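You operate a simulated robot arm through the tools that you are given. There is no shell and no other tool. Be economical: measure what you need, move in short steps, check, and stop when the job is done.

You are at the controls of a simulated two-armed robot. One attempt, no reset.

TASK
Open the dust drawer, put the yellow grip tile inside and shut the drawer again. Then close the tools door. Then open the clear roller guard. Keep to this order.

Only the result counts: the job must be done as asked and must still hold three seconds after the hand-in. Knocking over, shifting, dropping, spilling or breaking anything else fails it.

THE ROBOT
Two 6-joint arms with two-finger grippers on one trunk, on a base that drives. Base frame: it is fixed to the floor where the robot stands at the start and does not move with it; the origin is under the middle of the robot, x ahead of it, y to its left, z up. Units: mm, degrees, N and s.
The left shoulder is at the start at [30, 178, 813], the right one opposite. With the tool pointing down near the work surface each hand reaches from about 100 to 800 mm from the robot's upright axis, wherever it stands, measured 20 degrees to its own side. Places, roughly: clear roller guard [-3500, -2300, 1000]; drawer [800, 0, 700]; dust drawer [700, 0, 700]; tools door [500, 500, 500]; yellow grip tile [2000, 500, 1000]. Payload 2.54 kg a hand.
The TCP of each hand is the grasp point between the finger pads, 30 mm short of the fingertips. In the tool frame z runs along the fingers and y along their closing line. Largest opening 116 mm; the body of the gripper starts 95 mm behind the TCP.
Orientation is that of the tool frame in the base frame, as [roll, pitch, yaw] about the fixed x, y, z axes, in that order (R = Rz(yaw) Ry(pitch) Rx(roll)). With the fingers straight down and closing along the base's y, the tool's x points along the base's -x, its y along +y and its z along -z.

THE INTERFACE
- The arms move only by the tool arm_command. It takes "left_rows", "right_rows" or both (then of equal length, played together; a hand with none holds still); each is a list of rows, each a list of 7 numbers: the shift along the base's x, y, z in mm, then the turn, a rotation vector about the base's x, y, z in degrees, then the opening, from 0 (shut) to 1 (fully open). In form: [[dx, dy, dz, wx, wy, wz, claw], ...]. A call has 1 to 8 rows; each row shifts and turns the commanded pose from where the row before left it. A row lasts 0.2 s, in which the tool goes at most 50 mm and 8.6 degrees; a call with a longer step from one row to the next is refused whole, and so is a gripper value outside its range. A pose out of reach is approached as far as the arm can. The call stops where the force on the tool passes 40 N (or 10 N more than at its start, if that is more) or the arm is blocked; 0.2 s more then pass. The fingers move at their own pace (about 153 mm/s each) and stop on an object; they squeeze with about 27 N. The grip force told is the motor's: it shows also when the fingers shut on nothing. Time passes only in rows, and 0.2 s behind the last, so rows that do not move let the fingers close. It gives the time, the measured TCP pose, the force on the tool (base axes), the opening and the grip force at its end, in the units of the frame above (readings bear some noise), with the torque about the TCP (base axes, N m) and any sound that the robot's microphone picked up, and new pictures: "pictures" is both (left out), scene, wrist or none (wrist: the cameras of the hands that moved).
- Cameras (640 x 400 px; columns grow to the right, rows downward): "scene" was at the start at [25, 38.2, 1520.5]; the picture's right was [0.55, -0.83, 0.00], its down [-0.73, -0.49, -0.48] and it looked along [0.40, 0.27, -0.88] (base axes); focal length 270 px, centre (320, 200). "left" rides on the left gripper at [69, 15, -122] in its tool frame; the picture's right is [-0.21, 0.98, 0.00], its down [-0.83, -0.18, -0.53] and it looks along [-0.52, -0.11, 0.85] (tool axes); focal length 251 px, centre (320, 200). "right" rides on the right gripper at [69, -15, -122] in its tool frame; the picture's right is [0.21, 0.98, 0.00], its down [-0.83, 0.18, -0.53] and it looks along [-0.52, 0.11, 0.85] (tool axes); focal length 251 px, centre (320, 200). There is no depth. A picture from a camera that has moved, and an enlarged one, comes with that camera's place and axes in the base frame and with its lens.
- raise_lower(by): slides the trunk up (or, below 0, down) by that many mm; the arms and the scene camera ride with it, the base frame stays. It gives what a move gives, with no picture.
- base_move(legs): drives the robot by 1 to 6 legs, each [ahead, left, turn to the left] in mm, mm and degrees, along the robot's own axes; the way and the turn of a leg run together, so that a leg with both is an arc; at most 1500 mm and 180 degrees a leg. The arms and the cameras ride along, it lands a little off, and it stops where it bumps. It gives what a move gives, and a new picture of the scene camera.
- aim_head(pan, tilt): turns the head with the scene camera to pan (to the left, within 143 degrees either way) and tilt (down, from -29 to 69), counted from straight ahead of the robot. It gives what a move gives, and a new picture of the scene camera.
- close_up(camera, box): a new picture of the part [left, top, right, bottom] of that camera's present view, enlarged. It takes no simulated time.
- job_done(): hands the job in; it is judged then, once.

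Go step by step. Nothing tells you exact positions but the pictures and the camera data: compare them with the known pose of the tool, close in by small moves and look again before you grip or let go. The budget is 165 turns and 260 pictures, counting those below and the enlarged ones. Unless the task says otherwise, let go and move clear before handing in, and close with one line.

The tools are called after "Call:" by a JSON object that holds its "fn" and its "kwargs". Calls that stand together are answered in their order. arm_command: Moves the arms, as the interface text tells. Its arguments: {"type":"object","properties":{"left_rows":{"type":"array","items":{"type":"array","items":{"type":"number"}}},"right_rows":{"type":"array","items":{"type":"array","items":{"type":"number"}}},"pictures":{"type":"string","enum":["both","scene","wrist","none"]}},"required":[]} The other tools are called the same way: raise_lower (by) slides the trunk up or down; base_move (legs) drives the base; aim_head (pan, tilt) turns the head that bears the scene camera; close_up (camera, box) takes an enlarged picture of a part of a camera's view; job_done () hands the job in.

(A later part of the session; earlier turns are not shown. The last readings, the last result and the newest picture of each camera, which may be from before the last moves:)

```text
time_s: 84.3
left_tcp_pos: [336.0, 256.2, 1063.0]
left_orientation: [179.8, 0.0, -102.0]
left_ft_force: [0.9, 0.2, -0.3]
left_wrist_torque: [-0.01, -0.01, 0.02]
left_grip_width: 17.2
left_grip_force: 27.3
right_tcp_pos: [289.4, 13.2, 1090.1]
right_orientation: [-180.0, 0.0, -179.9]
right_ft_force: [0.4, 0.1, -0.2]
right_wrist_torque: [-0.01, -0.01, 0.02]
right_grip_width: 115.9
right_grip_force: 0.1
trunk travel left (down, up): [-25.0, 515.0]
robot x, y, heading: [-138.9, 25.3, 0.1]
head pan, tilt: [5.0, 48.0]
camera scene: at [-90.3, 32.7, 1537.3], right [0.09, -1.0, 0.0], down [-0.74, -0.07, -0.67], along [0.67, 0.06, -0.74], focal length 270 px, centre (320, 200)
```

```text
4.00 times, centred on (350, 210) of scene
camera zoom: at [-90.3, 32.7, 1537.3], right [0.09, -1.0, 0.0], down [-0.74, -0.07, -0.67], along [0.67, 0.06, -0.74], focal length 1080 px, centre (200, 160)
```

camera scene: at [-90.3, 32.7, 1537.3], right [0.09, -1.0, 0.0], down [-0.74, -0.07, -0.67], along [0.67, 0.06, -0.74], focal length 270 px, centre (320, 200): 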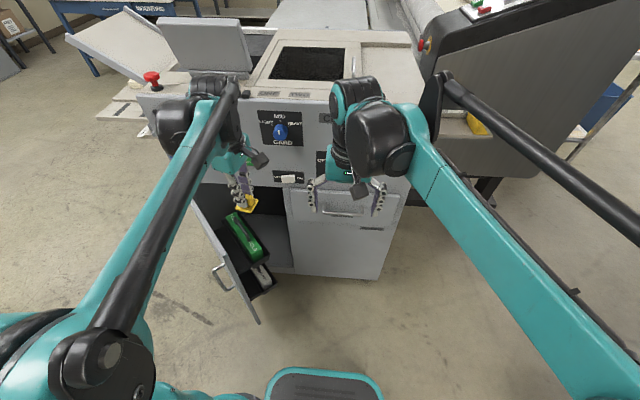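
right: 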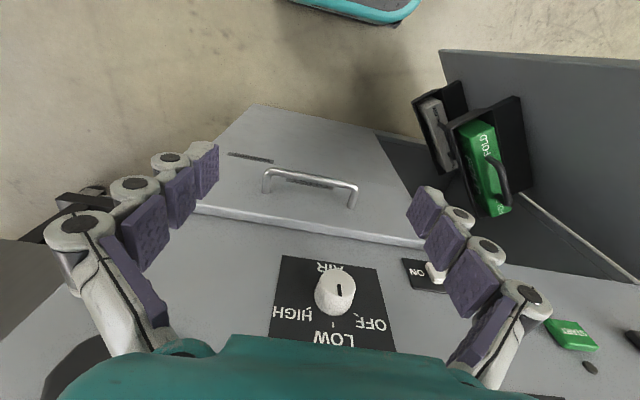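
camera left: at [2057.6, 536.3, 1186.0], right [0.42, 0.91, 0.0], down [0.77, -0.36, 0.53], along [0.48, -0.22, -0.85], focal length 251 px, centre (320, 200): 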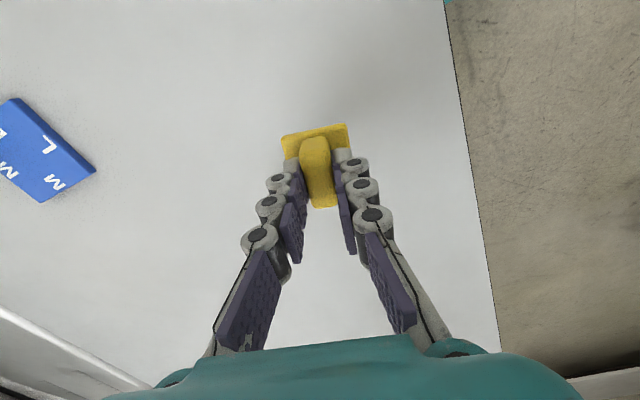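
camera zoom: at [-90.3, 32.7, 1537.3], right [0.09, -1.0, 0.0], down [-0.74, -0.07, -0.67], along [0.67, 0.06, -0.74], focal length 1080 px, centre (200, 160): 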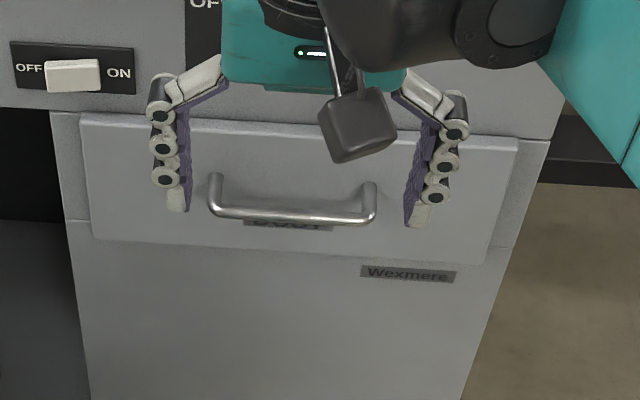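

The handle is near [550, 0, 745]. I'll turn the right hand to point forward with its fingers closing vertically, coming down in front of the handle.

Call:
{"fn": "arm_command", "kwargs": {"right_rows": [[5, 0, -20, -4.95, -4.95, 4.95, 1], [5, 0, -20, -4.95, -4.95, 4.95, 1], [5, 0, -20, -4.95, -4.95, 4.95, 1], [5, 0, -20, -4.95, -4.95, 4.95, 1], [5, 0, -20, -4.95, -4.95, 4.95, 1], [5, 0, -20, -4.95, -4.95, 4.95, 1], [5, 0, -20, -4.95, -4.95, 4.95, 1]], "pictures": "both"}}

```text
time_s: 85.9
left_tcp_pos: [337.1, 255.2, 1064.3]
left_orientation: [180.0, 0.0, -102.0]
left_ft_force: [-1.3, 0.1, -1.4]
left_wrist_torque: [-0.01, 0.03, -0.02]
left_grip_width: 16.9
left_grip_force: 26.6
right_tcp_pos: [325.4, 15.7, 949.5]
right_orientation: [-134.8, 19.3, -134.7]
right_ft_force: [0.6, 0.3, 0.4]
right_wrist_torque: [-0.02, -0.01, -0.01]
right_grip_width: 115.8
right_grip_force: 0.0
trunk travel left (down, up): [-25.0, 515.0]
robot x, y, heading: [-137.7, 21.0, 0.4]
head pan, tilt: [5.0, 48.0]
camera scene: at [-90.0, 33.0, 1537.3], right [0.09, -1.0, 0.0], down [-0.74, -0.07, -0.67], along [0.67, 0.06, -0.74], focal length 270 px, centre (320, 200)
camera right: at [202.7, -0.6, 1017.1], right [-0.47, 0.5, -0.73], down [0.13, 0.85, 0.51], along [0.87, 0.14, -0.47], focal length 251 px, centre (320, 200)
```

scene: 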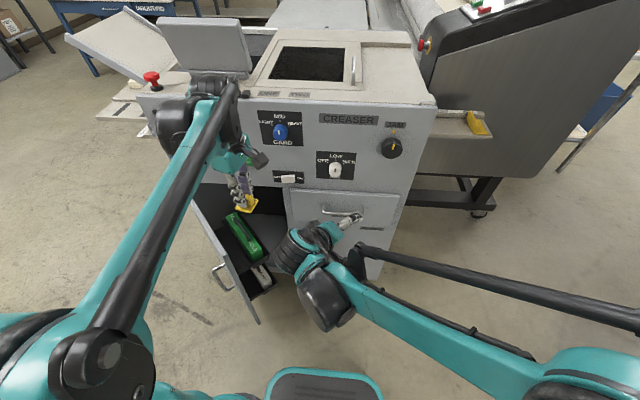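
right: 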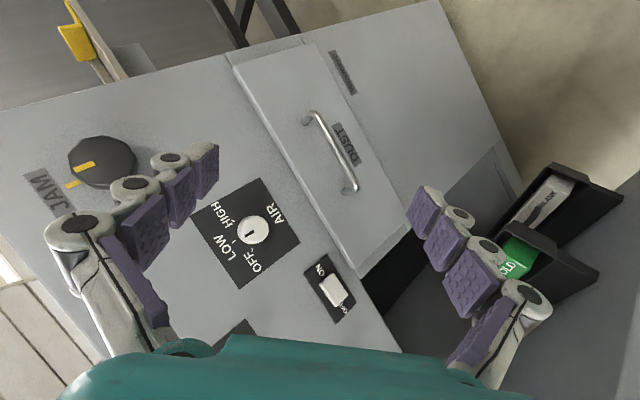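

Call:
{"fn": "arm_command", "kwargs": {"right_rows": [[10, -2, -28, -4.95, -4.95, 4.95, 1], [10, -2, -28, -4.95, -4.95, 4.95, 1], [10, -2, -28, -4.95, -4.95, 4.95, 1], [10, -2, -28, -4.95, -4.95, 4.95, 1], [10, -2, -28, -4.95, -4.95, 4.95, 1], [10, -2, -28, -4.95, -4.95, 4.95, 1], [10, -2, -28, -4.95, -4.95, 4.95, 1]], "pictures": "both"}}

```text
time_s: 87.5
left_tcp_pos: [338.7, 254.8, 1062.3]
left_orientation: [179.8, 0.0, -102.0]
left_ft_force: [-0.3, -0.3, -0.2]
left_wrist_torque: [0.02, 0.04, 0.04]
left_grip_width: 16.7
left_grip_force: 26.9
right_tcp_pos: [488.0, 70.7, 916.2]
right_orientation: [-90.1, -0.4, -90.0]
right_ft_force: [0.3, 0.0, -0.3]
right_wrist_torque: [-0.01, 0.0, -0.02]
right_grip_width: 115.8
right_grip_force: 0.0
right hand out of reach, approached as far as the arm can: row 3, 4, 5, 6, 7
trunk travel left (down, up): [-25.0, 515.0]
robot x, y, heading: [-137.4, 23.6, -0.0]
head pan, tilt: [5.0, 48.0]
camera scene: at [-89.2, 32.7, 1537.2], right [0.09, -1.0, 0.0], down [-0.74, -0.07, -0.67], along [0.67, 0.06, -0.74], focal length 270 px, centre (320, 200)
camera right: at [365.8, 0.9, 932.3], right [0.0, -0.22, -0.98], down [-0.53, 0.82, -0.19], along [0.85, 0.52, -0.12], focal length 251 px, centre (320, 200)
```

scene: 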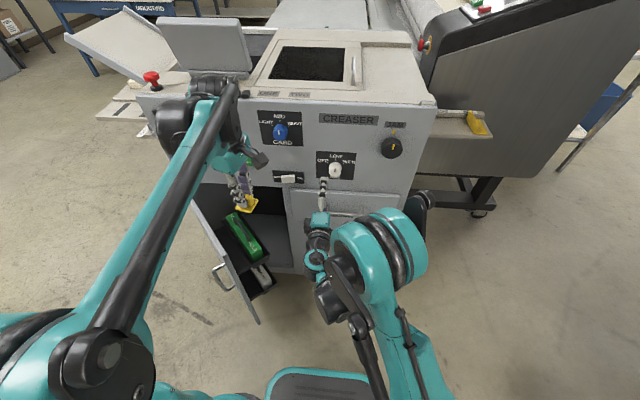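
right: 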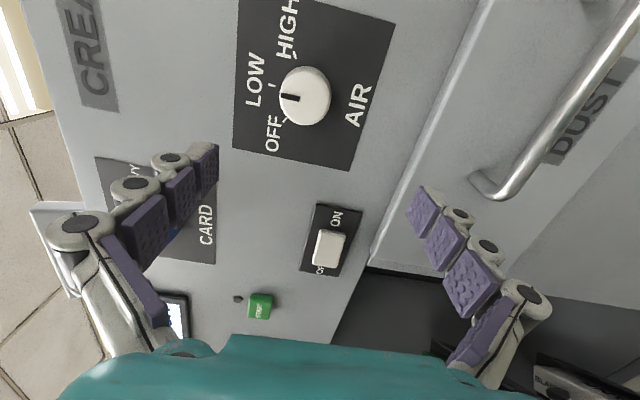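

The arm is too folded to go lower from here. I'll back up a little and shift the robot right, so the arm has room both to grasp and to pull.

Call:
{"fn": "base_move", "kwargs": {"legs": [[-70, 0, 0], [0, -270, 0]]}}

Call:
{"fn": "arm_command", "kwargs": {"right_rows": [[0, 0, 0, 0, 0, 0, 1]], "pictures": "wrist"}}

```text
time_s: 90.0
left_tcp_pos: [266.9, -15.8, 1062.1]
left_orientation: [179.9, 0.0, -102.2]
left_ft_force: [-0.3, -0.9, 0.1]
left_wrist_torque: [0.04, 0.04, -0.02]
left_grip_width: 17.1
left_grip_force: 26.8
right_tcp_pos: [416.0, -203.0, 916.9]
right_orientation: [-90.0, -0.2, -90.3]
right_ft_force: [-0.2, -0.5, -0.4]
right_wrist_torque: [0.0, -0.01, 0.03]
right_grip_width: 115.9
right_grip_force: 0.1
trunk travel left (down, up): [-25.0, 515.0]
robot x, y, heading: [-208.3, -248.0, 0.2]
head pan, tilt: [5.0, 48.0]
camera scene: at [-160.8, -238.3, 1537.3], right [0.09, -1.0, 0.0], down [-0.74, -0.06, -0.67], along [0.67, 0.06, -0.74], focal length 270 px, centre (320, 200)
```

scene: 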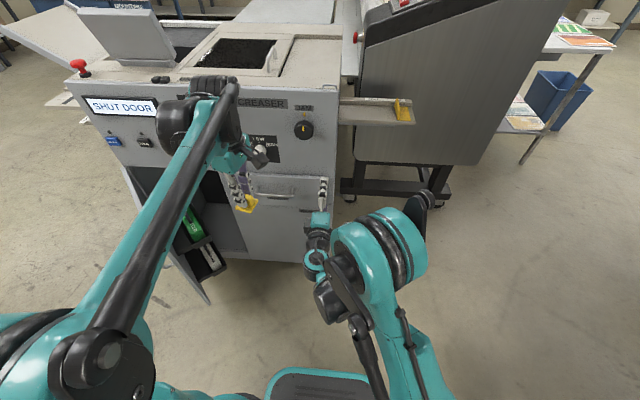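

```text
time_s: 90.4
left_tcp_pos: [267.1, -16.5, 1063.0]
left_orientation: [179.9, 0.0, -102.4]
left_ft_force: [-0.3, -0.4, 0.5]
left_wrist_torque: [0.01, 0.0, 0.03]
left_grip_width: 17.0
left_grip_force: 26.7
right_tcp_pos: [416.3, -201.5, 917.5]
right_orientation: [-90.1, -0.3, -90.1]
right_ft_force: [0.4, -0.1, 1.0]
right_wrist_torque: [-0.01, 0.02, 0.03]
right_grip_width: 116.0
right_grip_force: 0.3
trunk travel left (down, up): [-25.0, 515.0]
robot x, y, heading: [-211.0, -246.3, 0.1]
head pan, tilt: [5.0, 48.0]
camera right: at [294.1, -270.7, 932.7], right [0.0, -0.22, -0.98], down [-0.53, 0.83, -0.18], along [0.85, 0.52, -0.12], focal length 251 px, centre (320, 200)
```

right: 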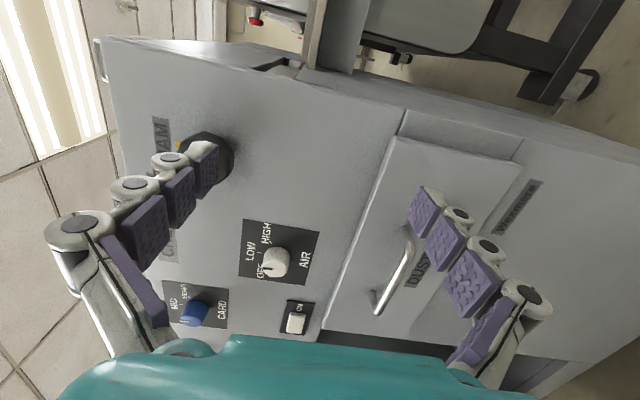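

Call:
{"fn": "arm_command", "kwargs": {"right_rows": [[0, 30, -25, 0, 0, 0, 1], [0, 30, -25, 0, 0, 0, 1]], "pictures": "none"}}

```text
time_s: 91.0
left_tcp_pos: [267.2, -15.8, 1062.4]
left_orientation: [179.8, 0.0, -102.1]
left_ft_force: [0.4, 0.1, -1.1]
left_wrist_torque: [-0.03, 0.03, 0.01]
left_grip_width: 17.2
left_grip_force: 27.2
right_tcp_pos: [419.2, -139.0, 872.5]
right_orientation: [-90.1, -0.3, -90.3]
right_ft_force: [0.2, 0.4, 0.9]
right_wrist_torque: [-0.04, -0.03, -0.03]
right_grip_width: 115.6
right_grip_force: 0.1
right hand out of reach, approached as far as the arm can: row 1
trunk travel left (down, up): [-25.0, 515.0]
robot x, y, heading: [-210.7, -244.0, -0.1]
head pan, tilt: [5.0, 48.0]
```

Call:
{"fn": "arm_command", "kwargs": {"right_rows": [[5, 33, -31, 0, 0, 0, 1], [5, 33, -31, 0, 0, 0, 1], [5, 33, -31, 0, 0, 0, 1], [5, 33, -31, 0, 0, 0, 1]], "pictures": "both"}}

```text
time_s: 92.0
left_tcp_pos: [267.5, -15.9, 1063.8]
left_orientation: [179.9, 0.0, -102.2]
left_ft_force: [-0.2, 0.0, -0.9]
left_wrist_torque: [-0.02, 0.0, 0.0]
left_grip_width: 17.1
left_grip_force: 27.0
right_tcp_pos: [441.3, -5.0, 746.2]
right_orientation: [-90.1, -0.3, -90.2]
right_ft_force: [0.6, -0.6, -0.1]
right_wrist_torque: [0.01, -0.02, -0.01]
right_grip_width: 115.9
right_grip_force: 0.0
trunk travel left (down, up): [-25.0, 515.0]
robot x, y, heading: [-211.8, -246.8, -0.0]
head pan, tilt: [5.0, 48.0]
camera scene: at [-160.4, -236.4, 1537.3], right [0.09, -1.0, 0.0], down [-0.74, -0.07, -0.67], along [0.67, 0.06, -0.74], focal length 270 px, centre (320, 200)
camera right: at [319.3, -73.5, 761.2], right [0.0, -0.22, -0.98], down [-0.53, 0.83, -0.18], along [0.85, 0.52, -0.12], focal length 251 px, centre (320, 200)
```

scene: 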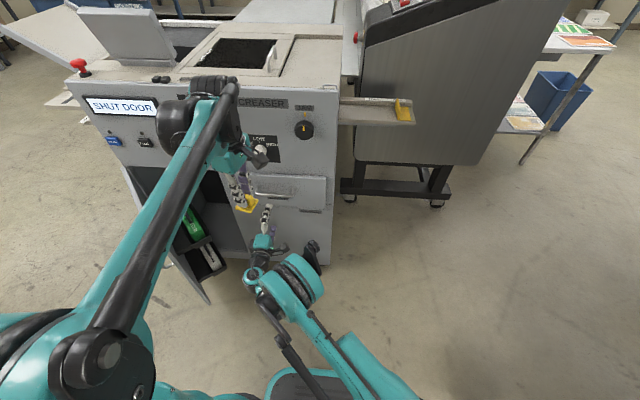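
right: 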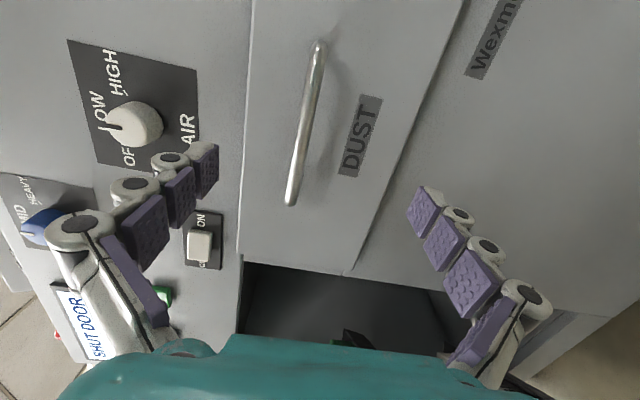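

The handle bar is at about x = 540, z = 761. I'll raise 15 mm and move in with the fingers half open.

Call:
{"fn": "arm_command", "kwargs": {"right_rows": [[0, 3, 15, 0, 0, 0, 0.6], [30, 0, 0, 0, 0, 0, 0.6], [30, 0, 0, 0, 0, 0, 0.6]], "pictures": "wrist"}}

Call:
{"fn": "close_up", "kwargs": {"camera": "scene", "box": [220, 160, 340, 240]}}

```text
time_s: 92.8
left_tcp_pos: [267.5, -16.5, 1063.8]
left_orientation: [179.8, 0.0, -102.2]
left_ft_force: [0.2, -0.6, -0.2]
left_wrist_torque: [0.0, -0.03, 0.02]
left_grip_width: 16.8
left_grip_force: 27.0
right_tcp_pos: [499.1, -2.7, 762.3]
right_orientation: [-90.0, -0.3, -90.2]
right_ft_force: [0.5, -0.6, 0.3]
right_wrist_torque: [0.02, 0.01, -0.01]
right_grip_width: 69.5
right_grip_force: 0.0
trunk travel left (down, up): [-25.0, 515.0]
robot x, y, heading: [-211.1, -248.1, 0.2]
head pan, tilt: [5.0, 48.0]
camera right: at [377.1, -71.2, 778.0], right [0.0, -0.22, -0.98], down [-0.53, 0.83, -0.18], along [0.85, 0.52, -0.12], focal length 251 px, centre (320, 200)
```

right: 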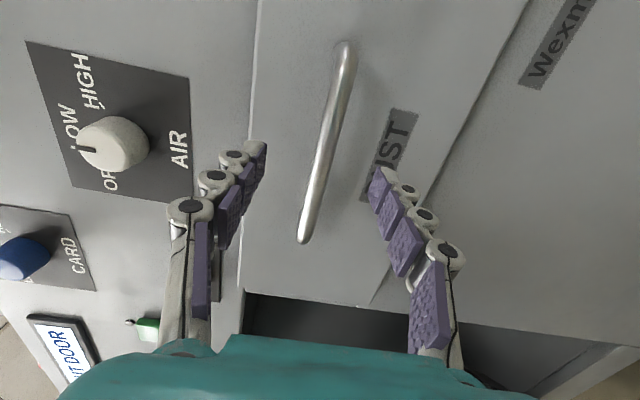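

```text
5.00 times, centred on (280, 200) of scene
camera zoom: at [-160.4, -237.2, 1537.3], right [0.09, -1.0, 0.0], down [-0.74, -0.07, -0.67], along [0.67, 0.06, -0.74], focal length 1350 px, centre (520, 200)
```

zoom: 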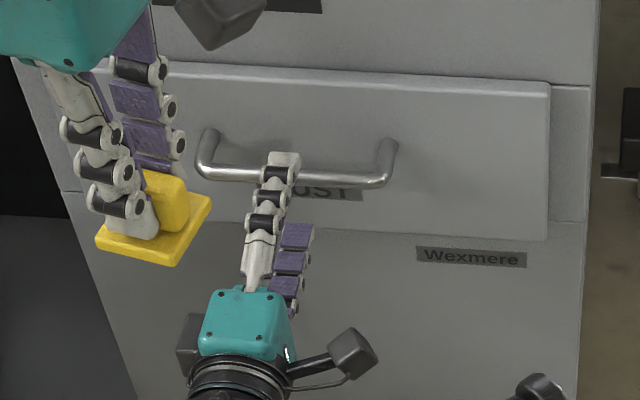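

Call:
{"fn": "arm_command", "kwargs": {"right_rows": [[15, 0, 1, 0, 0, 0, 0.6], [14, 0, 0, 0, 0, 0, 0.6], [0, 0, 0, 0, 0, 0, 0.05], [0, 0, 0, 0, 0, 0, 0.05]], "pictures": "wrist"}}

```text
time_s: 93.8
left_tcp_pos: [268.5, -17.2, 1062.4]
left_orientation: [179.8, 0.0, -102.1]
left_ft_force: [-0.4, -0.4, -1.2]
left_wrist_torque: [-0.05, -0.02, -0.03]
left_grip_width: 17.1
left_grip_force: 26.6
right_tcp_pos: [527.5, -2.3, 761.8]
right_orientation: [-90.1, -0.2, -90.2]
right_ft_force: [-5.7, -1.5, -18.7]
right_wrist_torque: [0.03, 0.36, -0.03]
right_grip_width: 17.4
right_grip_force: 8.8
trunk travel left (down, up): [-25.0, 515.0]
robot x, y, heading: [-207.4, -246.9, 0.1]
head pan, tilt: [5.0, 48.0]
camera right: at [405.9, -71.4, 778.2], right [0.0, -0.22, -0.98], down [-0.53, 0.83, -0.18], along [0.85, 0.52, -0.12], focal length 251 px, centre (320, 200)
```

right: 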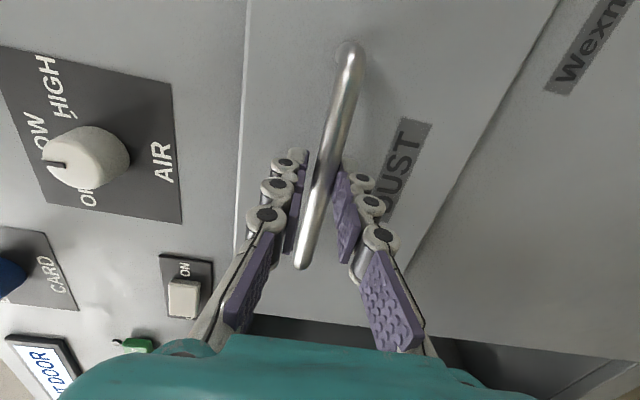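

Call:
{"fn": "arm_command", "kwargs": {"right_rows": [[0, 0, -3, 0, 0, 0, 0.05], [0, 0, 0, 0, 0, 0, 0.05]], "pictures": "none"}}

```text
time_s: 94.4
left_tcp_pos: [268.4, -16.5, 1063.8]
left_orientation: [179.8, 0.0, -102.1]
left_ft_force: [0.0, -0.2, -0.8]
left_wrist_torque: [0.0, -0.03, 0.0]
left_grip_width: 17.1
left_grip_force: 26.5
right_tcp_pos: [529.0, -2.2, 759.8]
right_orientation: [-90.1, -0.3, -90.2]
right_ft_force: [3.0, 4.6, -10.8]
right_wrist_torque: [0.14, 0.17, 0.21]
right_grip_width: 12.9
right_grip_force: 36.9
trunk travel left (down, up): [-25.0, 515.0]
robot x, y, heading: [-212.5, -243.5, 0.2]
head pan, tilt: [5.0, 48.0]
```

Gripped: 12.9 mm at 37 N. I'll pull slowly.

Call:
{"fn": "arm_command", "kwargs": {"right_rows": [[-8, 0, -1, 0, 0, 0, 0.05], [-15, 0, 0, 0, 0, 0, 0.05], [-20, 0, 0, 0, 0, 0, 0.05], [-20, 0, 0, 0, 0, 0, 0.05]], "pictures": "scene"}}

```text
time_s: 95.4
left_tcp_pos: [266.1, -16.3, 1063.5]
left_orientation: [-180.0, 0.1, -102.2]
left_ft_force: [0.3, -0.7, -0.7]
left_wrist_torque: [0.03, 0.0, -0.01]
left_grip_width: 17.0
left_grip_force: 27.5
right_tcp_pos: [463.4, -3.2, 760.1]
right_orientation: [-89.9, -0.3, -90.2]
right_ft_force: [-1.0, 8.5, 23.9]
right_wrist_torque: [0.24, -0.43, -0.12]
right_grip_width: 13.0
right_grip_force: 39.3
trunk travel left (down, up): [-25.0, 515.0]
robot x, y, heading: [-209.4, -247.7, 0.0]
head pan, tilt: [5.0, 48.0]
camera scene: at [-163.4, -237.2, 1537.6], right [0.09, -1.0, 0.0], down [-0.74, -0.07, -0.67], along [0.67, 0.06, -0.74], focal length 270 px, centre (320, 200)
```

scene: 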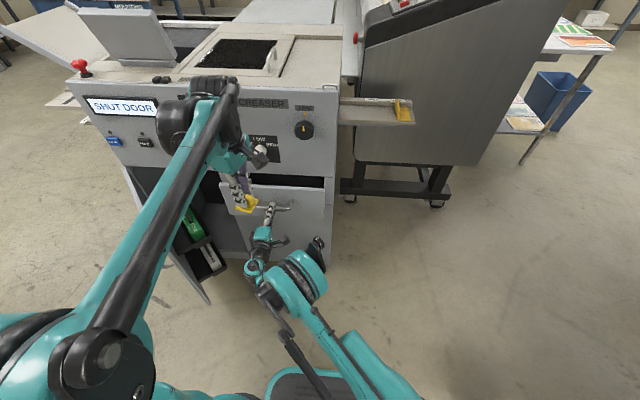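

It's opening. I'll keep pulling.

Call:
{"fn": "arm_command", "kwargs": {"right_rows": [[-15, 0, 1, 0, 0, 0, 0.05], [-20, 0, 0, 0, 0, 0, 0.05], [-20, 0, 0, 0, 0, 0, 0.05], [-20, 0, 0, 0, 0, 0, 0.05], [-20, 0, 0, 0, 0, 0, 0.05]], "pictures": "scene"}}

```text
time_s: 96.6
left_tcp_pos: [267.2, -15.9, 1063.1]
left_orientation: [179.9, 0.0, -102.2]
left_ft_force: [0.0, 0.3, -1.1]
left_wrist_torque: [0.0, 0.02, 0.01]
left_grip_width: 17.0
left_grip_force: 27.0
right_tcp_pos: [371.0, -3.4, 759.7]
right_orientation: [-90.2, -0.2, -90.2]
right_ft_force: [-0.8, 9.8, -0.8]
right_wrist_torque: [0.22, 0.0, 1.0]
right_grip_width: 12.8
right_grip_force: 39.5
trunk travel left (down, up): [-25.0, 515.0]
robot x, y, heading: [-213.6, -249.0, 0.1]
head pan, tilt: [5.0, 48.0]
camera scene: at [-160.7, -236.1, 1537.1], right [0.09, -1.0, 0.0], down [-0.74, -0.07, -0.67], along [0.67, 0.06, -0.74], focal length 270 px, centre (320, 200)
```

scene: 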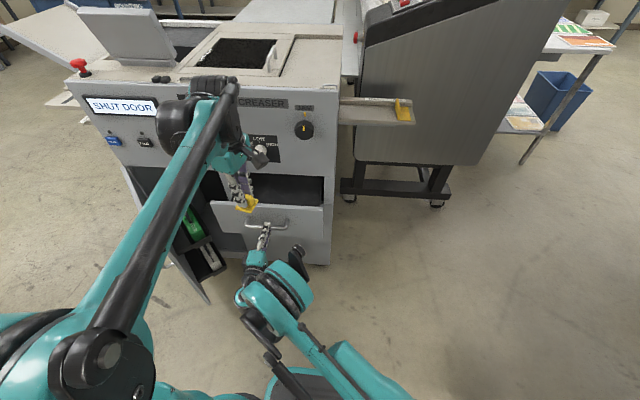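

Call:
{"fn": "arm_command", "kwargs": {"right_rows": [[-20, 0, 0, 0, 0, 0, 0.05], [-20, 0, 0, 0, 0, 0, 0.05], [-20, 0, 0, 0, 0, 0, 0.05]], "pictures": "both"}}

```text
time_s: 97.2
left_tcp_pos: [268.4, -16.9, 1063.5]
left_orientation: [179.9, 0.0, -102.3]
left_ft_force: [-0.2, -0.1, -0.6]
left_wrist_torque: [0.01, 0.02, 0.0]
left_grip_width: 17.2
left_grip_force: 27.1
right_tcp_pos: [343.5, -2.3, 761.3]
right_orientation: [-90.7, 0.0, -91.6]
right_ft_force: [-1.1, -4.9, -14.4]
right_wrist_torque: [0.01, 0.29, 0.07]
right_grip_width: 12.8
right_grip_force: 39.6
right hand out of reach, approached as far as the arm can: row 1, 2, 3
trunk travel left (down, up): [-25.0, 515.0]
robot x, y, heading: [-212.3, -247.0, -0.3]
head pan, tilt: [5.0, 48.0]
stopped in row 3 (right hand): the force on the tool passed its limit at 48 N (the readings are from after the stop); the commanded pose is now the measured one
camera scene: at [-160.4, -237.1, 1537.2], right [0.09, -1.0, 0.0], down [-0.74, -0.06, -0.67], along [0.67, 0.06, -0.74], focal length 270 px, centre (320, 200)
camera right: at [219.8, -69.3, 776.9], right [-0.02, -0.21, -0.98], down [-0.51, 0.84, -0.17], along [0.86, 0.5, -0.12], focal length 251 px, centre (320, 200)
```

scene: 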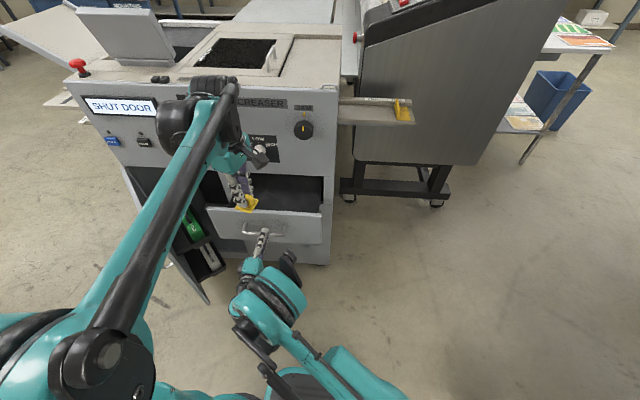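
right: 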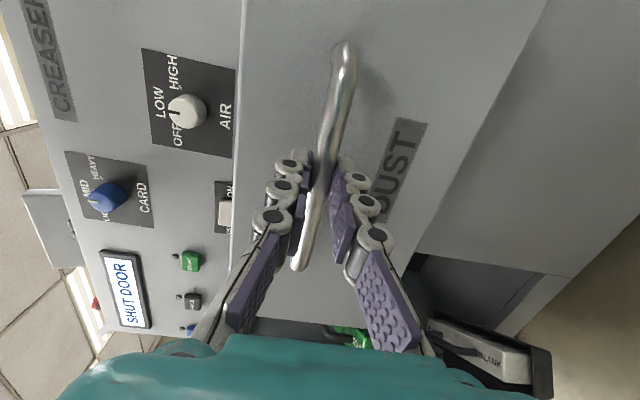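

The drawer is open about 185 mm. I'll keep hold of it, look into it with the left camera, and raise the left hand over it.

Call:
{"fn": "arm_command", "kwargs": {"left_rows": [[40, 0, 0, 0, 0, 0, 0.05], [40, 0, 0, 0, 0, 0, 0.05], [40, 0, 0, 0, 0, 0, 0.05], [30, 0, 0, 0, 0, 0, 0.05]], "pictures": "both"}}

Call:
{"fn": "close_up", "kwargs": {"camera": "scene", "box": [180, 130, 360, 250]}}

```text
time_s: 98.2
left_tcp_pos: [422.1, -15.3, 1061.0]
left_orientation: [179.8, 0.0, -102.3]
left_ft_force: [-0.7, 0.0, -1.1]
left_wrist_torque: [-0.01, -0.04, -0.01]
left_grip_width: 17.0
left_grip_force: 26.6
right_tcp_pos: [344.8, -2.8, 759.5]
right_orientation: [-90.8, 0.0, -91.5]
right_ft_force: [0.0, -11.5, -26.4]
right_wrist_torque: [-0.13, 0.37, -0.39]
right_grip_width: 13.0
right_grip_force: 39.6
trunk travel left (down, up): [-25.0, 515.0]
robot x, y, heading: [-210.7, -246.7, -0.5]
head pan, tilt: [5.0, 48.0]
camera scene: at [-158.1, -238.2, 1537.1], right [0.09, -1.0, 0.0], down [-0.74, -0.06, -0.67], along [0.67, 0.06, -0.74], focal length 270 px, centre (320, 200)
camera left: at [394.4, -79.1, 1182.7], right [-0.91, 0.42, 0.0], down [0.35, 0.77, 0.53], along [0.22, 0.49, -0.85], focal length 251 px, centre (320, 200)
```

scene: 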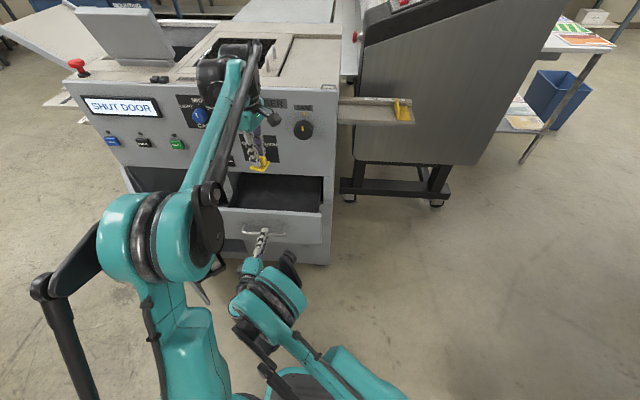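
left: 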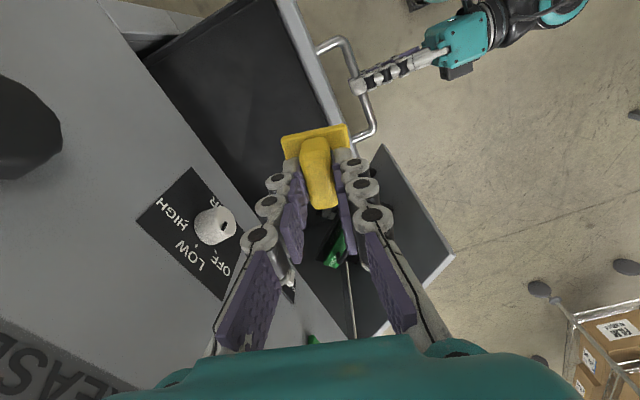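

```text
3.33 times, centred on (270, 190) of scene
camera zoom: at [-158.1, -238.2, 1537.1], right [0.09, -1.0, 0.0], down [-0.74, -0.06, -0.67], along [0.67, 0.06, -0.74], focal length 900 px, centre (487, 233)
```

zoom: 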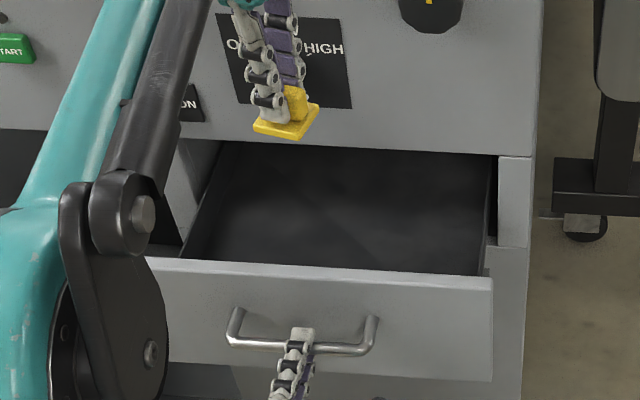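

The drawer tray is empty and visible below. I'll move the tile over it and go down in stages.

Call:
{"fn": "arm_command", "kwargs": {"left_rows": [[16, -9, -20, 0, 0, 0, 0.05], [16, -8, -40, 0, 0, 0, 0.05], [16, -8, -40, 0, 0, 0, 0.05], [0, 0, -40, 0, 0, 0, 0.05], [0, 0, -40, 0, 0, 0, 0.05]], "pictures": "both"}}

Call:
{"fn": "close_up", "kwargs": {"camera": "scene", "box": [180, 130, 360, 250]}}

```text
time_s: 99.5
left_tcp_pos: [459.5, -34.3, 886.2]
left_orientation: [179.9, 0.0, -101.9]
left_ft_force: [-0.3, -0.2, 0.7]
left_wrist_torque: [-0.01, 0.04, 0.03]
left_grip_width: 16.9
left_grip_force: 27.7
right_tcp_pos: [350.6, -2.8, 760.5]
right_orientation: [-89.8, -0.4, -91.6]
right_ft_force: [1.2, 10.6, 15.5]
right_wrist_torque: [0.21, -0.27, 0.23]
right_grip_width: 12.8
right_grip_force: 39.5
trunk travel left (down, up): [-25.0, 515.0]
robot x, y, heading: [-211.9, -244.3, -0.2]
head pan, tilt: [5.0, 48.0]
stopped in row 5 (right hand): the force on the tool passed its limit at 42 N (the readings are from after the stop); the commanded pose is now the measured one
camera scene: at [-161.5, -236.6, 1537.5], right [0.09, -1.0, 0.0], down [-0.74, -0.07, -0.67], along [0.67, 0.06, -0.74], focal length 270 px, centre (320, 200)
camera left: at [432.6, -99.2, 1009.8], right [-0.91, 0.41, 0.0], down [0.35, 0.77, 0.53], along [0.22, 0.49, -0.85], focal length 251 px, centre (320, 200)
```

scene: 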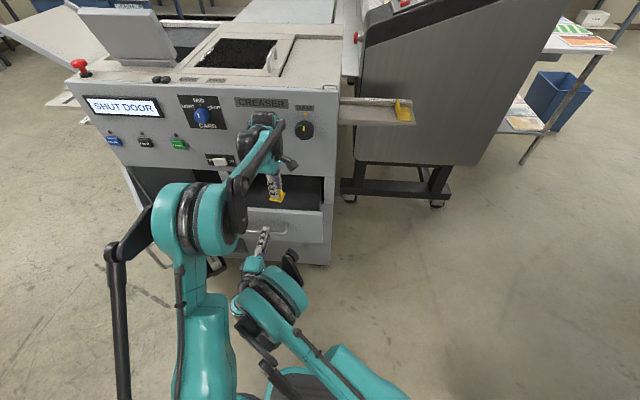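
left: 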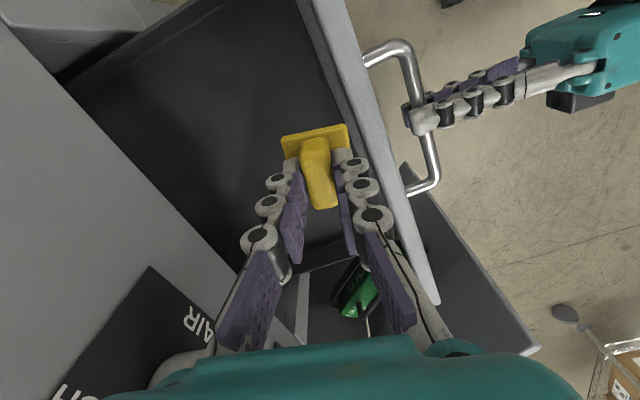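

```text
3.33 times, centred on (270, 190) of scene
camera zoom: at [-161.5, -236.6, 1537.5], right [0.09, -1.0, 0.0], down [-0.74, -0.07, -0.67], along [0.67, 0.06, -0.74], focal length 900 px, centre (487, 233)
```

zoom: 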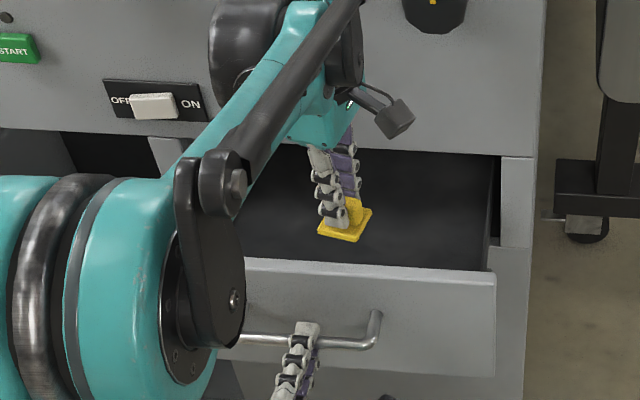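

The right hand is building up stress on the handle, so I'll open its grip while leaving it in place. Then I'll keep lowering the tile.

Call:
{"fn": "arm_command", "kwargs": {"right_rows": [[0, 0, 0, 0, 0, 0, 0.3], [0, 0, 0, 0, 0, 0, 0.35]], "left_rows": [[10, -3, -10, 0, 0, 0, 0.05], [0, 0, -20, 0, 0, 0, 0.05]], "pictures": "none"}}

Call:
{"fn": "arm_command", "kwargs": {"left_rows": [[0, 0, -20, 0, 0, 0, 0.05]], "pictures": "wrist"}}

Call:
{"fn": "close_up", "kwargs": {"camera": "scene", "box": [180, 130, 360, 250]}}

```text
time_s: 100.1
left_tcp_pos: [467.5, -40.6, 861.7]
left_orientation: [179.9, 0.0, -101.9]
left_ft_force: [0.0, -0.2, 0.0]
left_wrist_torque: [0.01, 0.01, 0.02]
left_grip_width: 16.7
left_grip_force: 26.9
right_tcp_pos: [359.7, -12.4, 752.9]
right_orientation: [-90.1, -0.3, -92.6]
right_ft_force: [-0.1, -0.1, 0.0]
right_wrist_torque: [-0.02, 0.02, -0.02]
right_grip_width: 40.7
right_grip_force: 0.1
trunk travel left (down, up): [-25.0, 515.0]
robot x, y, heading: [-211.0, -244.0, 0.1]
head pan, tilt: [5.0, 48.0]
```

```text
time_s: 100.5
left_tcp_pos: [465.0, -40.7, 841.6]
left_orientation: [-180.0, 0.0, -102.0]
left_ft_force: [0.4, -0.1, -0.2]
left_wrist_torque: [-0.05, 0.02, 0.02]
left_grip_width: 16.8
left_grip_force: 27.1
right_tcp_pos: [362.9, -14.4, 750.7]
right_orientation: [-90.1, -0.2, -93.1]
right_ft_force: [0.0, 0.1, 0.0]
right_wrist_torque: [0.05, -0.01, 0.0]
right_grip_width: 40.6
right_grip_force: 0.1
trunk travel left (down, up): [-25.0, 515.0]
robot x, y, heading: [-206.5, -241.7, -0.2]
head pan, tilt: [5.0, 48.0]
camera left: at [438.5, -103.8, 963.1], right [-0.91, 0.41, 0.0], down [0.35, 0.77, 0.53], along [0.22, 0.49, -0.85], focal length 251 px, centre (320, 200)
```

left: 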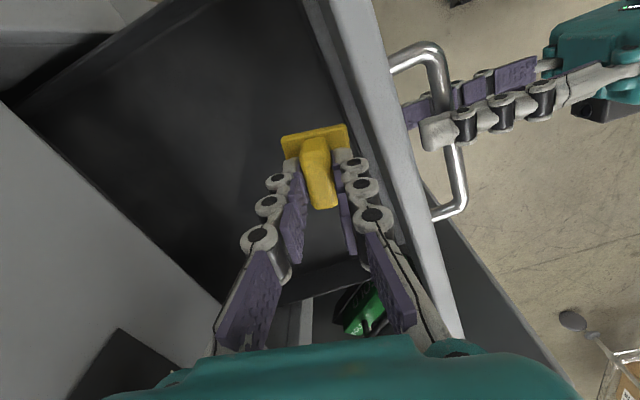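

```text
3.33 times, centred on (270, 190) of scene
camera zoom: at [-160.3, -236.9, 1537.2], right [0.09, -1.0, 0.0], down [-0.74, -0.07, -0.67], along [0.67, 0.06, -0.74], focal length 900 px, centre (487, 233)
```

zoom: 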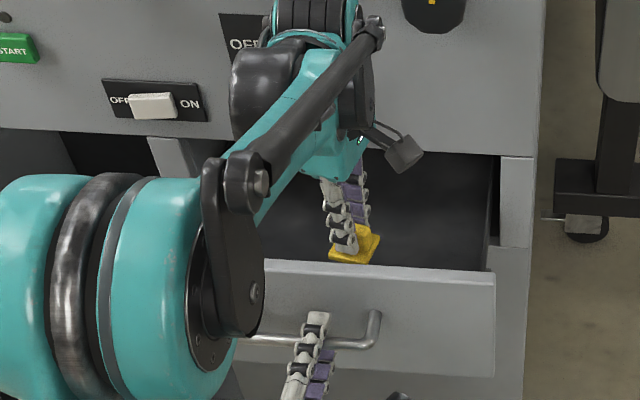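

Call:
{"fn": "arm_command", "kwargs": {"left_rows": [[8, 0, -15, 0, 0, 0, 0.05], [0, 0, -15, 0, 0, 0, 0.05], [0, 0, -10, 0, 0, 0, 0.05]], "pictures": "wrist"}}

Call:
{"fn": "close_up", "kwargs": {"camera": "scene", "box": [180, 130, 360, 250]}}

```text
time_s: 101.3
left_tcp_pos: [472.9, -39.1, 802.2]
left_orientation: [179.9, 0.0, -101.9]
left_ft_force: [-0.3, 0.1, -0.5]
left_wrist_torque: [0.01, 0.03, 0.0]
left_grip_width: 16.8
left_grip_force: 27.0
right_tcp_pos: [371.2, -23.8, 740.6]
right_orientation: [-89.9, -0.4, -94.2]
right_ft_force: [0.1, 6.6, 14.4]
right_wrist_torque: [0.04, 0.01, 0.01]
right_grip_width: 50.9
right_grip_force: 7.3
trunk travel left (down, up): [-25.0, 515.0]
robot x, y, heading: [-211.2, -247.4, 0.1]
head pan, tilt: [5.0, 48.0]
camera left: at [445.6, -103.0, 924.7], right [-0.91, 0.41, 0.0], down [0.35, 0.77, 0.53], along [0.22, 0.49, -0.85], focal length 251 px, centre (320, 200)
```

left: 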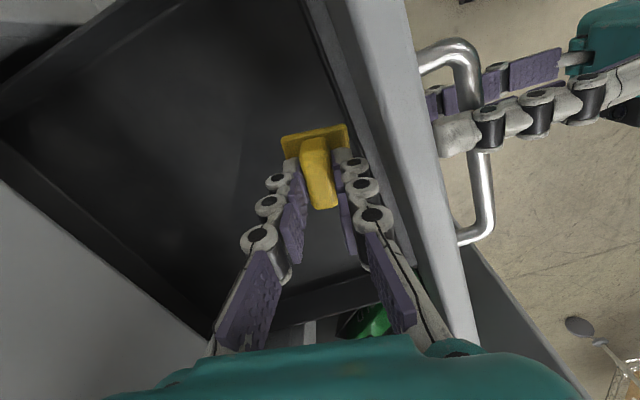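

```text
3.33 times, centred on (270, 190) of scene
camera zoom: at [-162.1, -236.7, 1537.5], right [0.09, -1.0, 0.0], down [-0.74, -0.07, -0.67], along [0.67, 0.06, -0.74], focal length 900 px, centre (487, 233)
```

zoom: 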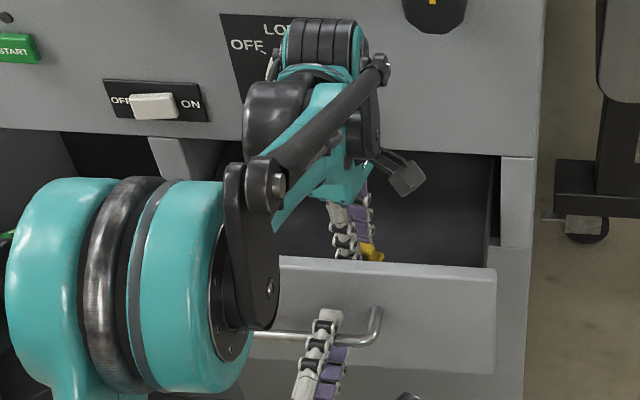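

Call:
{"fn": "arm_command", "kwargs": {"right_rows": [[0, 10, 11, 0, 0, 1.5, 0.6], [0, 10, 10, 0, 0, 1.5, 0.6]], "left_rows": [[4, 0, -10, 0, 0, 0, 0.05], [0, 0, -10, 0, 0, 0, 0.05]], "pictures": "wrist"}}

```text
time_s: 102.1
left_tcp_pos: [477.1, -39.6, 780.8]
left_orientation: [179.9, -0.1, -101.7]
left_ft_force: [-0.7, -0.7, -0.6]
left_wrist_torque: [-0.03, 0.02, 0.03]
left_grip_width: 17.1
left_grip_force: 26.9
right_tcp_pos: [384.2, -11.1, 735.5]
right_orientation: [-90.1, -0.4, -92.5]
right_ft_force: [0.2, -1.4, -0.9]
right_wrist_torque: [-0.04, -0.01, 0.0]
right_grip_width: 69.6
right_grip_force: 0.1
trunk travel left (down, up): [-25.0, 515.0]
robot x, y, heading: [-213.2, -247.1, 0.0]
head pan, tilt: [5.0, 48.0]
stopped in row 2 (right hand): the arm was blocked; the commanded pose is now the measured one
camera right: at [259.3, -75.3, 750.3], right [-0.01, -0.22, -0.98], down [-0.5, 0.85, -0.19], along [0.87, 0.48, -0.12], focal length 251 px, centre (320, 200)
camera left: at [451.3, -102.4, 903.3], right [-0.91, 0.41, 0.0], down [0.35, 0.77, 0.53], along [0.22, 0.49, -0.85], focal length 251 px, centre (320, 200)
```

right: 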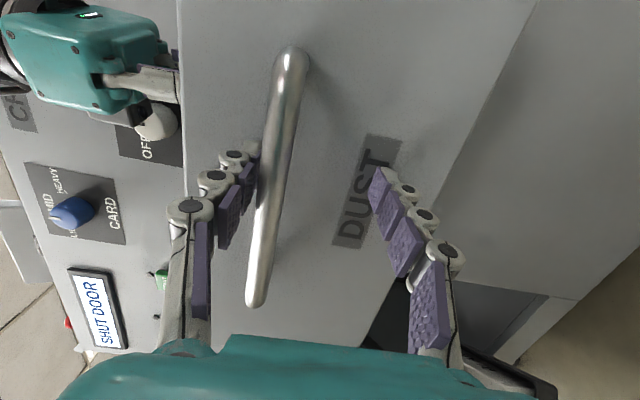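
left: 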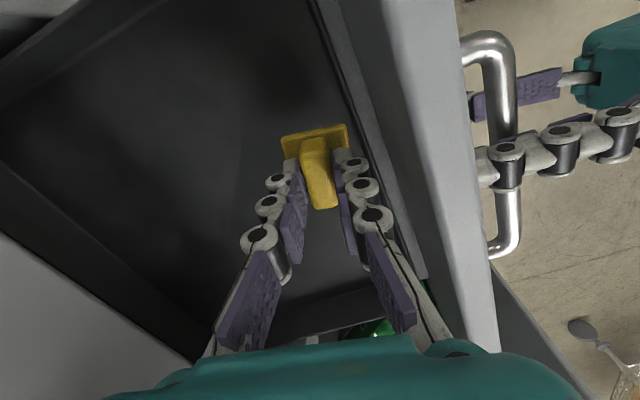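

Call:
{"fn": "arm_command", "kwargs": {"left_rows": [[0, 0, -8, 0, 0, 0, 0.05], [0, 0, -8, 0, 0, 0, 0.05]], "pictures": "wrist"}}

```text
time_s: 102.7
left_tcp_pos: [478.4, -39.1, 765.7]
left_orientation: [179.8, 0.0, -101.8]
left_ft_force: [-0.2, 0.0, -0.6]
left_wrist_torque: [-0.03, -0.04, -0.01]
left_grip_width: 17.2
left_grip_force: 26.9
right_tcp_pos: [388.0, -15.1, 731.7]
right_orientation: [-90.0, -0.3, -92.8]
right_ft_force: [-0.3, 0.1, 0.7]
right_wrist_torque: [0.01, 0.01, 0.02]
right_grip_width: 69.5
right_grip_force: 0.5
trunk travel left (down, up): [-25.0, 515.0]
robot x, y, heading: [-209.4, -248.1, -0.2]
head pan, tilt: [5.0, 48.0]
camera left: at [451.9, -102.6, 888.1], right [-0.91, 0.41, 0.0], down [0.35, 0.77, 0.53], along [0.22, 0.49, -0.85], focal length 251 px, centre (320, 200)
```

left: 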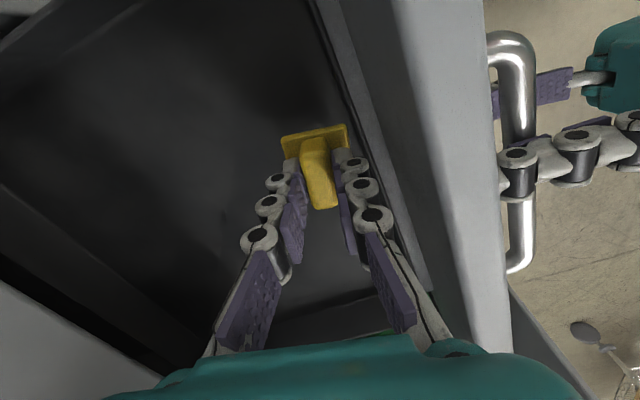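

The right hand keeps creeping slightly, so I'll finish placing the tile promptly.

Call:
{"fn": "arm_command", "kwargs": {"left_rows": [[4, 0, -10, 0, 0, 0, 0.05], [0, 0, -10, 0, 0, 0, 0.05], [0, 0, -10, 0, 0, 0, 0.05]], "pictures": "wrist"}}

```text
time_s: 103.5
left_tcp_pos: [479.3, -36.3, 738.7]
left_orientation: [180.0, 0.0, -101.7]
left_ft_force: [0.2, -0.7, -0.4]
left_wrist_torque: [-0.03, 0.0, -0.02]
left_grip_width: 17.0
left_grip_force: 27.4
right_tcp_pos: [392.4, -21.1, 727.6]
right_orientation: [-89.9, -0.2, -93.5]
right_ft_force: [0.2, 5.0, 10.4]
right_wrist_torque: [-0.05, 0.2, -0.07]
right_grip_width: 77.4
right_grip_force: 5.3
trunk travel left (down, up): [-25.0, 515.0]
robot x, y, heading: [-210.7, -246.8, 0.1]
head pan, tilt: [5.0, 48.0]
camera left: at [451.9, -100.9, 862.0], right [-0.91, 0.41, 0.0], down [0.35, 0.77, 0.53], along [0.22, 0.49, -0.85], focal length 251 px, centre (320, 200)
```

left: 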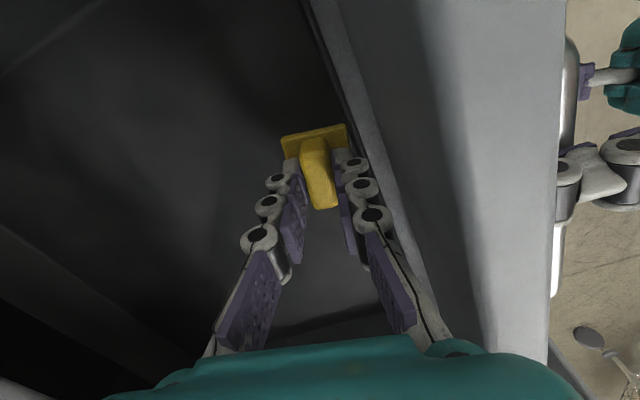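

Call:
{"fn": "arm_command", "kwargs": {"left_rows": [[16, 0, 0, 0, 0, 0, 0.05], [0, 0, -7, 0, 0, 0, 0.05], [0, 0, -7, 0, 0, 0, 0.05]], "right_rows": [[0, 4, 4, 0, 0, 0, 1], [0, 0, 0, 0, 0, 0, 1], [0, 0, 0, 0, 0, 0, 1]], "pictures": "both"}}

```text
time_s: 104.5
left_tcp_pos: [495.4, -34.0, 725.6]
left_orientation: [179.9, -0.1, -101.4]
left_ft_force: [-0.5, 0.2, -1.0]
left_wrist_torque: [0.01, -0.01, 0.01]
left_grip_width: 17.0
left_grip_force: 27.0
right_tcp_pos: [402.8, -24.4, 717.6]
right_orientation: [-90.1, -0.4, -94.5]
right_ft_force: [0.3, -0.2, 0.2]
right_wrist_torque: [0.01, 0.0, -0.01]
right_grip_width: 116.0
right_grip_force: 0.0
trunk travel left (down, up): [-25.0, 515.0]
robot x, y, heading: [-207.5, -243.3, -0.1]
head pan, tilt: [5.0, 48.0]
stopped in row 3 (right hand): the arm was blocked; the commanded pose is now the measured one
camera scene: at [-160.5, -237.0, 1537.3], right [0.09, -1.0, 0.0], down [-0.74, -0.07, -0.67], along [0.67, 0.06, -0.74], focal length 270 px, centre (320, 200)
camera right: at [274.7, -84.0, 733.5], right [-0.02, -0.22, -0.98], down [-0.47, 0.86, -0.19], along [0.88, 0.45, -0.12], focal length 251 px, centre (320, 200)
camera left: at [468.2, -98.6, 848.8], right [-0.92, 0.4, 0.0], down [0.34, 0.77, 0.53], along [0.21, 0.49, -0.85], focal length 251 px, centre (320, 200)
```

scene: 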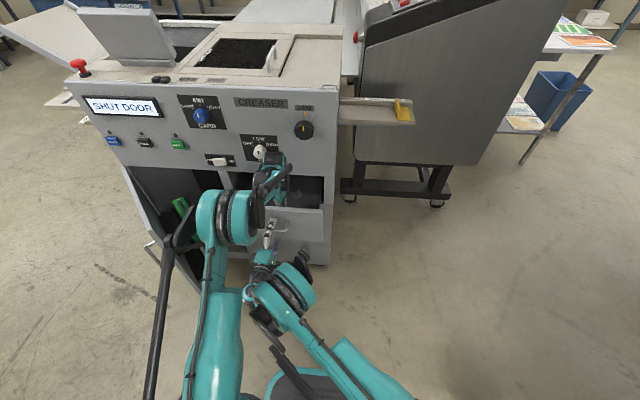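
right: 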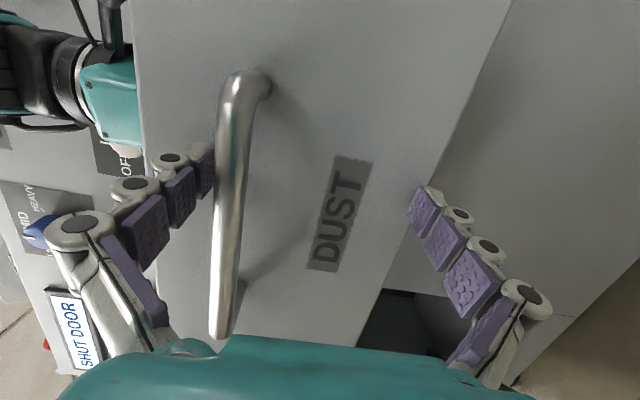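
left: 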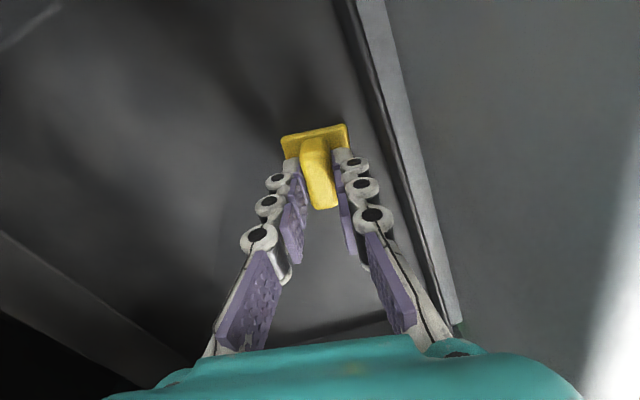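

Call:
{"fn": "arm_command", "kwargs": {"left_rows": [[4, 0, -5, 0, 0, 0, 0.05], [0, 0, -6, 0, 0, 0, 0.05]], "pictures": "wrist"}}

```text
time_s: 105.1
left_tcp_pos: [497.8, -34.2, 720.2]
left_orientation: [-179.9, 0.0, -101.4]
left_ft_force: [-0.5, -1.7, 23.4]
left_wrist_torque: [-0.04, 0.03, 0.01]
left_grip_width: 17.6
left_grip_force: 27.2
right_tcp_pos: [404.0, -28.0, 716.9]
right_orientation: [-90.0, -0.3, -94.9]
right_ft_force: [-0.1, 0.2, -0.9]
right_wrist_torque: [0.03, -0.02, 0.0]
right_grip_width: 116.0
right_grip_force: 0.0
trunk travel left (down, up): [-25.0, 515.0]
robot x, y, heading: [-209.4, -244.2, 0.0]
head pan, tilt: [5.0, 48.0]
camera left: at [470.9, -99.1, 842.2], right [-0.91, 0.4, 0.0], down [0.34, 0.77, 0.53], along [0.21, 0.49, -0.85], focal length 251 px, centre (320, 200)
```

left: 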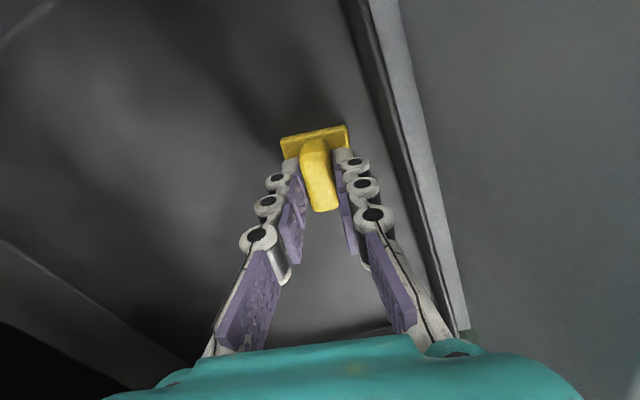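

The tile is on the drawer floor with 23 N of contact. I'll release it gently and lift straight up.

Call:
{"fn": "arm_command", "kwargs": {"left_rows": [[0, 0, 2, 0, 0, 0, 0.05], [0, 0, 0, 0, 0, 0, 0.32], [0, 0, 0, 0, 0, 0, 0.32], [0, 0, 25, 0, 0, 0, 0.32], [0, 0, 30, 0, 0, 0, 0.32], [0, 0, 40, 0, 0, 0, 0.32]], "pictures": "wrist"}}

```text
time_s: 106.5
left_tcp_pos: [499.7, -36.2, 814.5]
left_orientation: [179.9, 0.1, -101.6]
left_ft_force: [-0.5, 0.3, 0.4]
left_wrist_torque: [0.02, -0.02, -0.01]
left_grip_width: 37.2
left_grip_force: 0.0
right_tcp_pos: [400.5, -24.1, 719.1]
right_orientation: [-90.1, -0.3, -94.6]
right_ft_force: [0.4, -0.5, 0.2]
right_wrist_torque: [0.01, -0.02, 0.01]
right_grip_width: 116.4
right_grip_force: 0.1
trunk travel left (down, up): [-25.0, 515.0]
robot x, y, heading: [-212.5, -248.9, -0.4]
head pan, tilt: [5.0, 48.0]
camera left: at [472.0, -101.4, 937.5], right [-0.91, 0.41, 0.0], down [0.34, 0.77, 0.53], along [0.22, 0.49, -0.85], focal length 251 px, centre (320, 200)
```

left: 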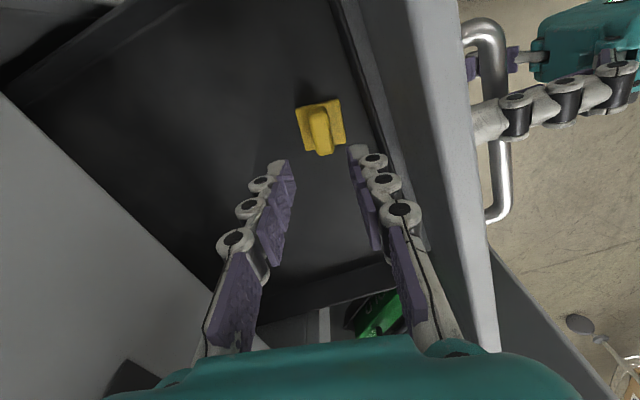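

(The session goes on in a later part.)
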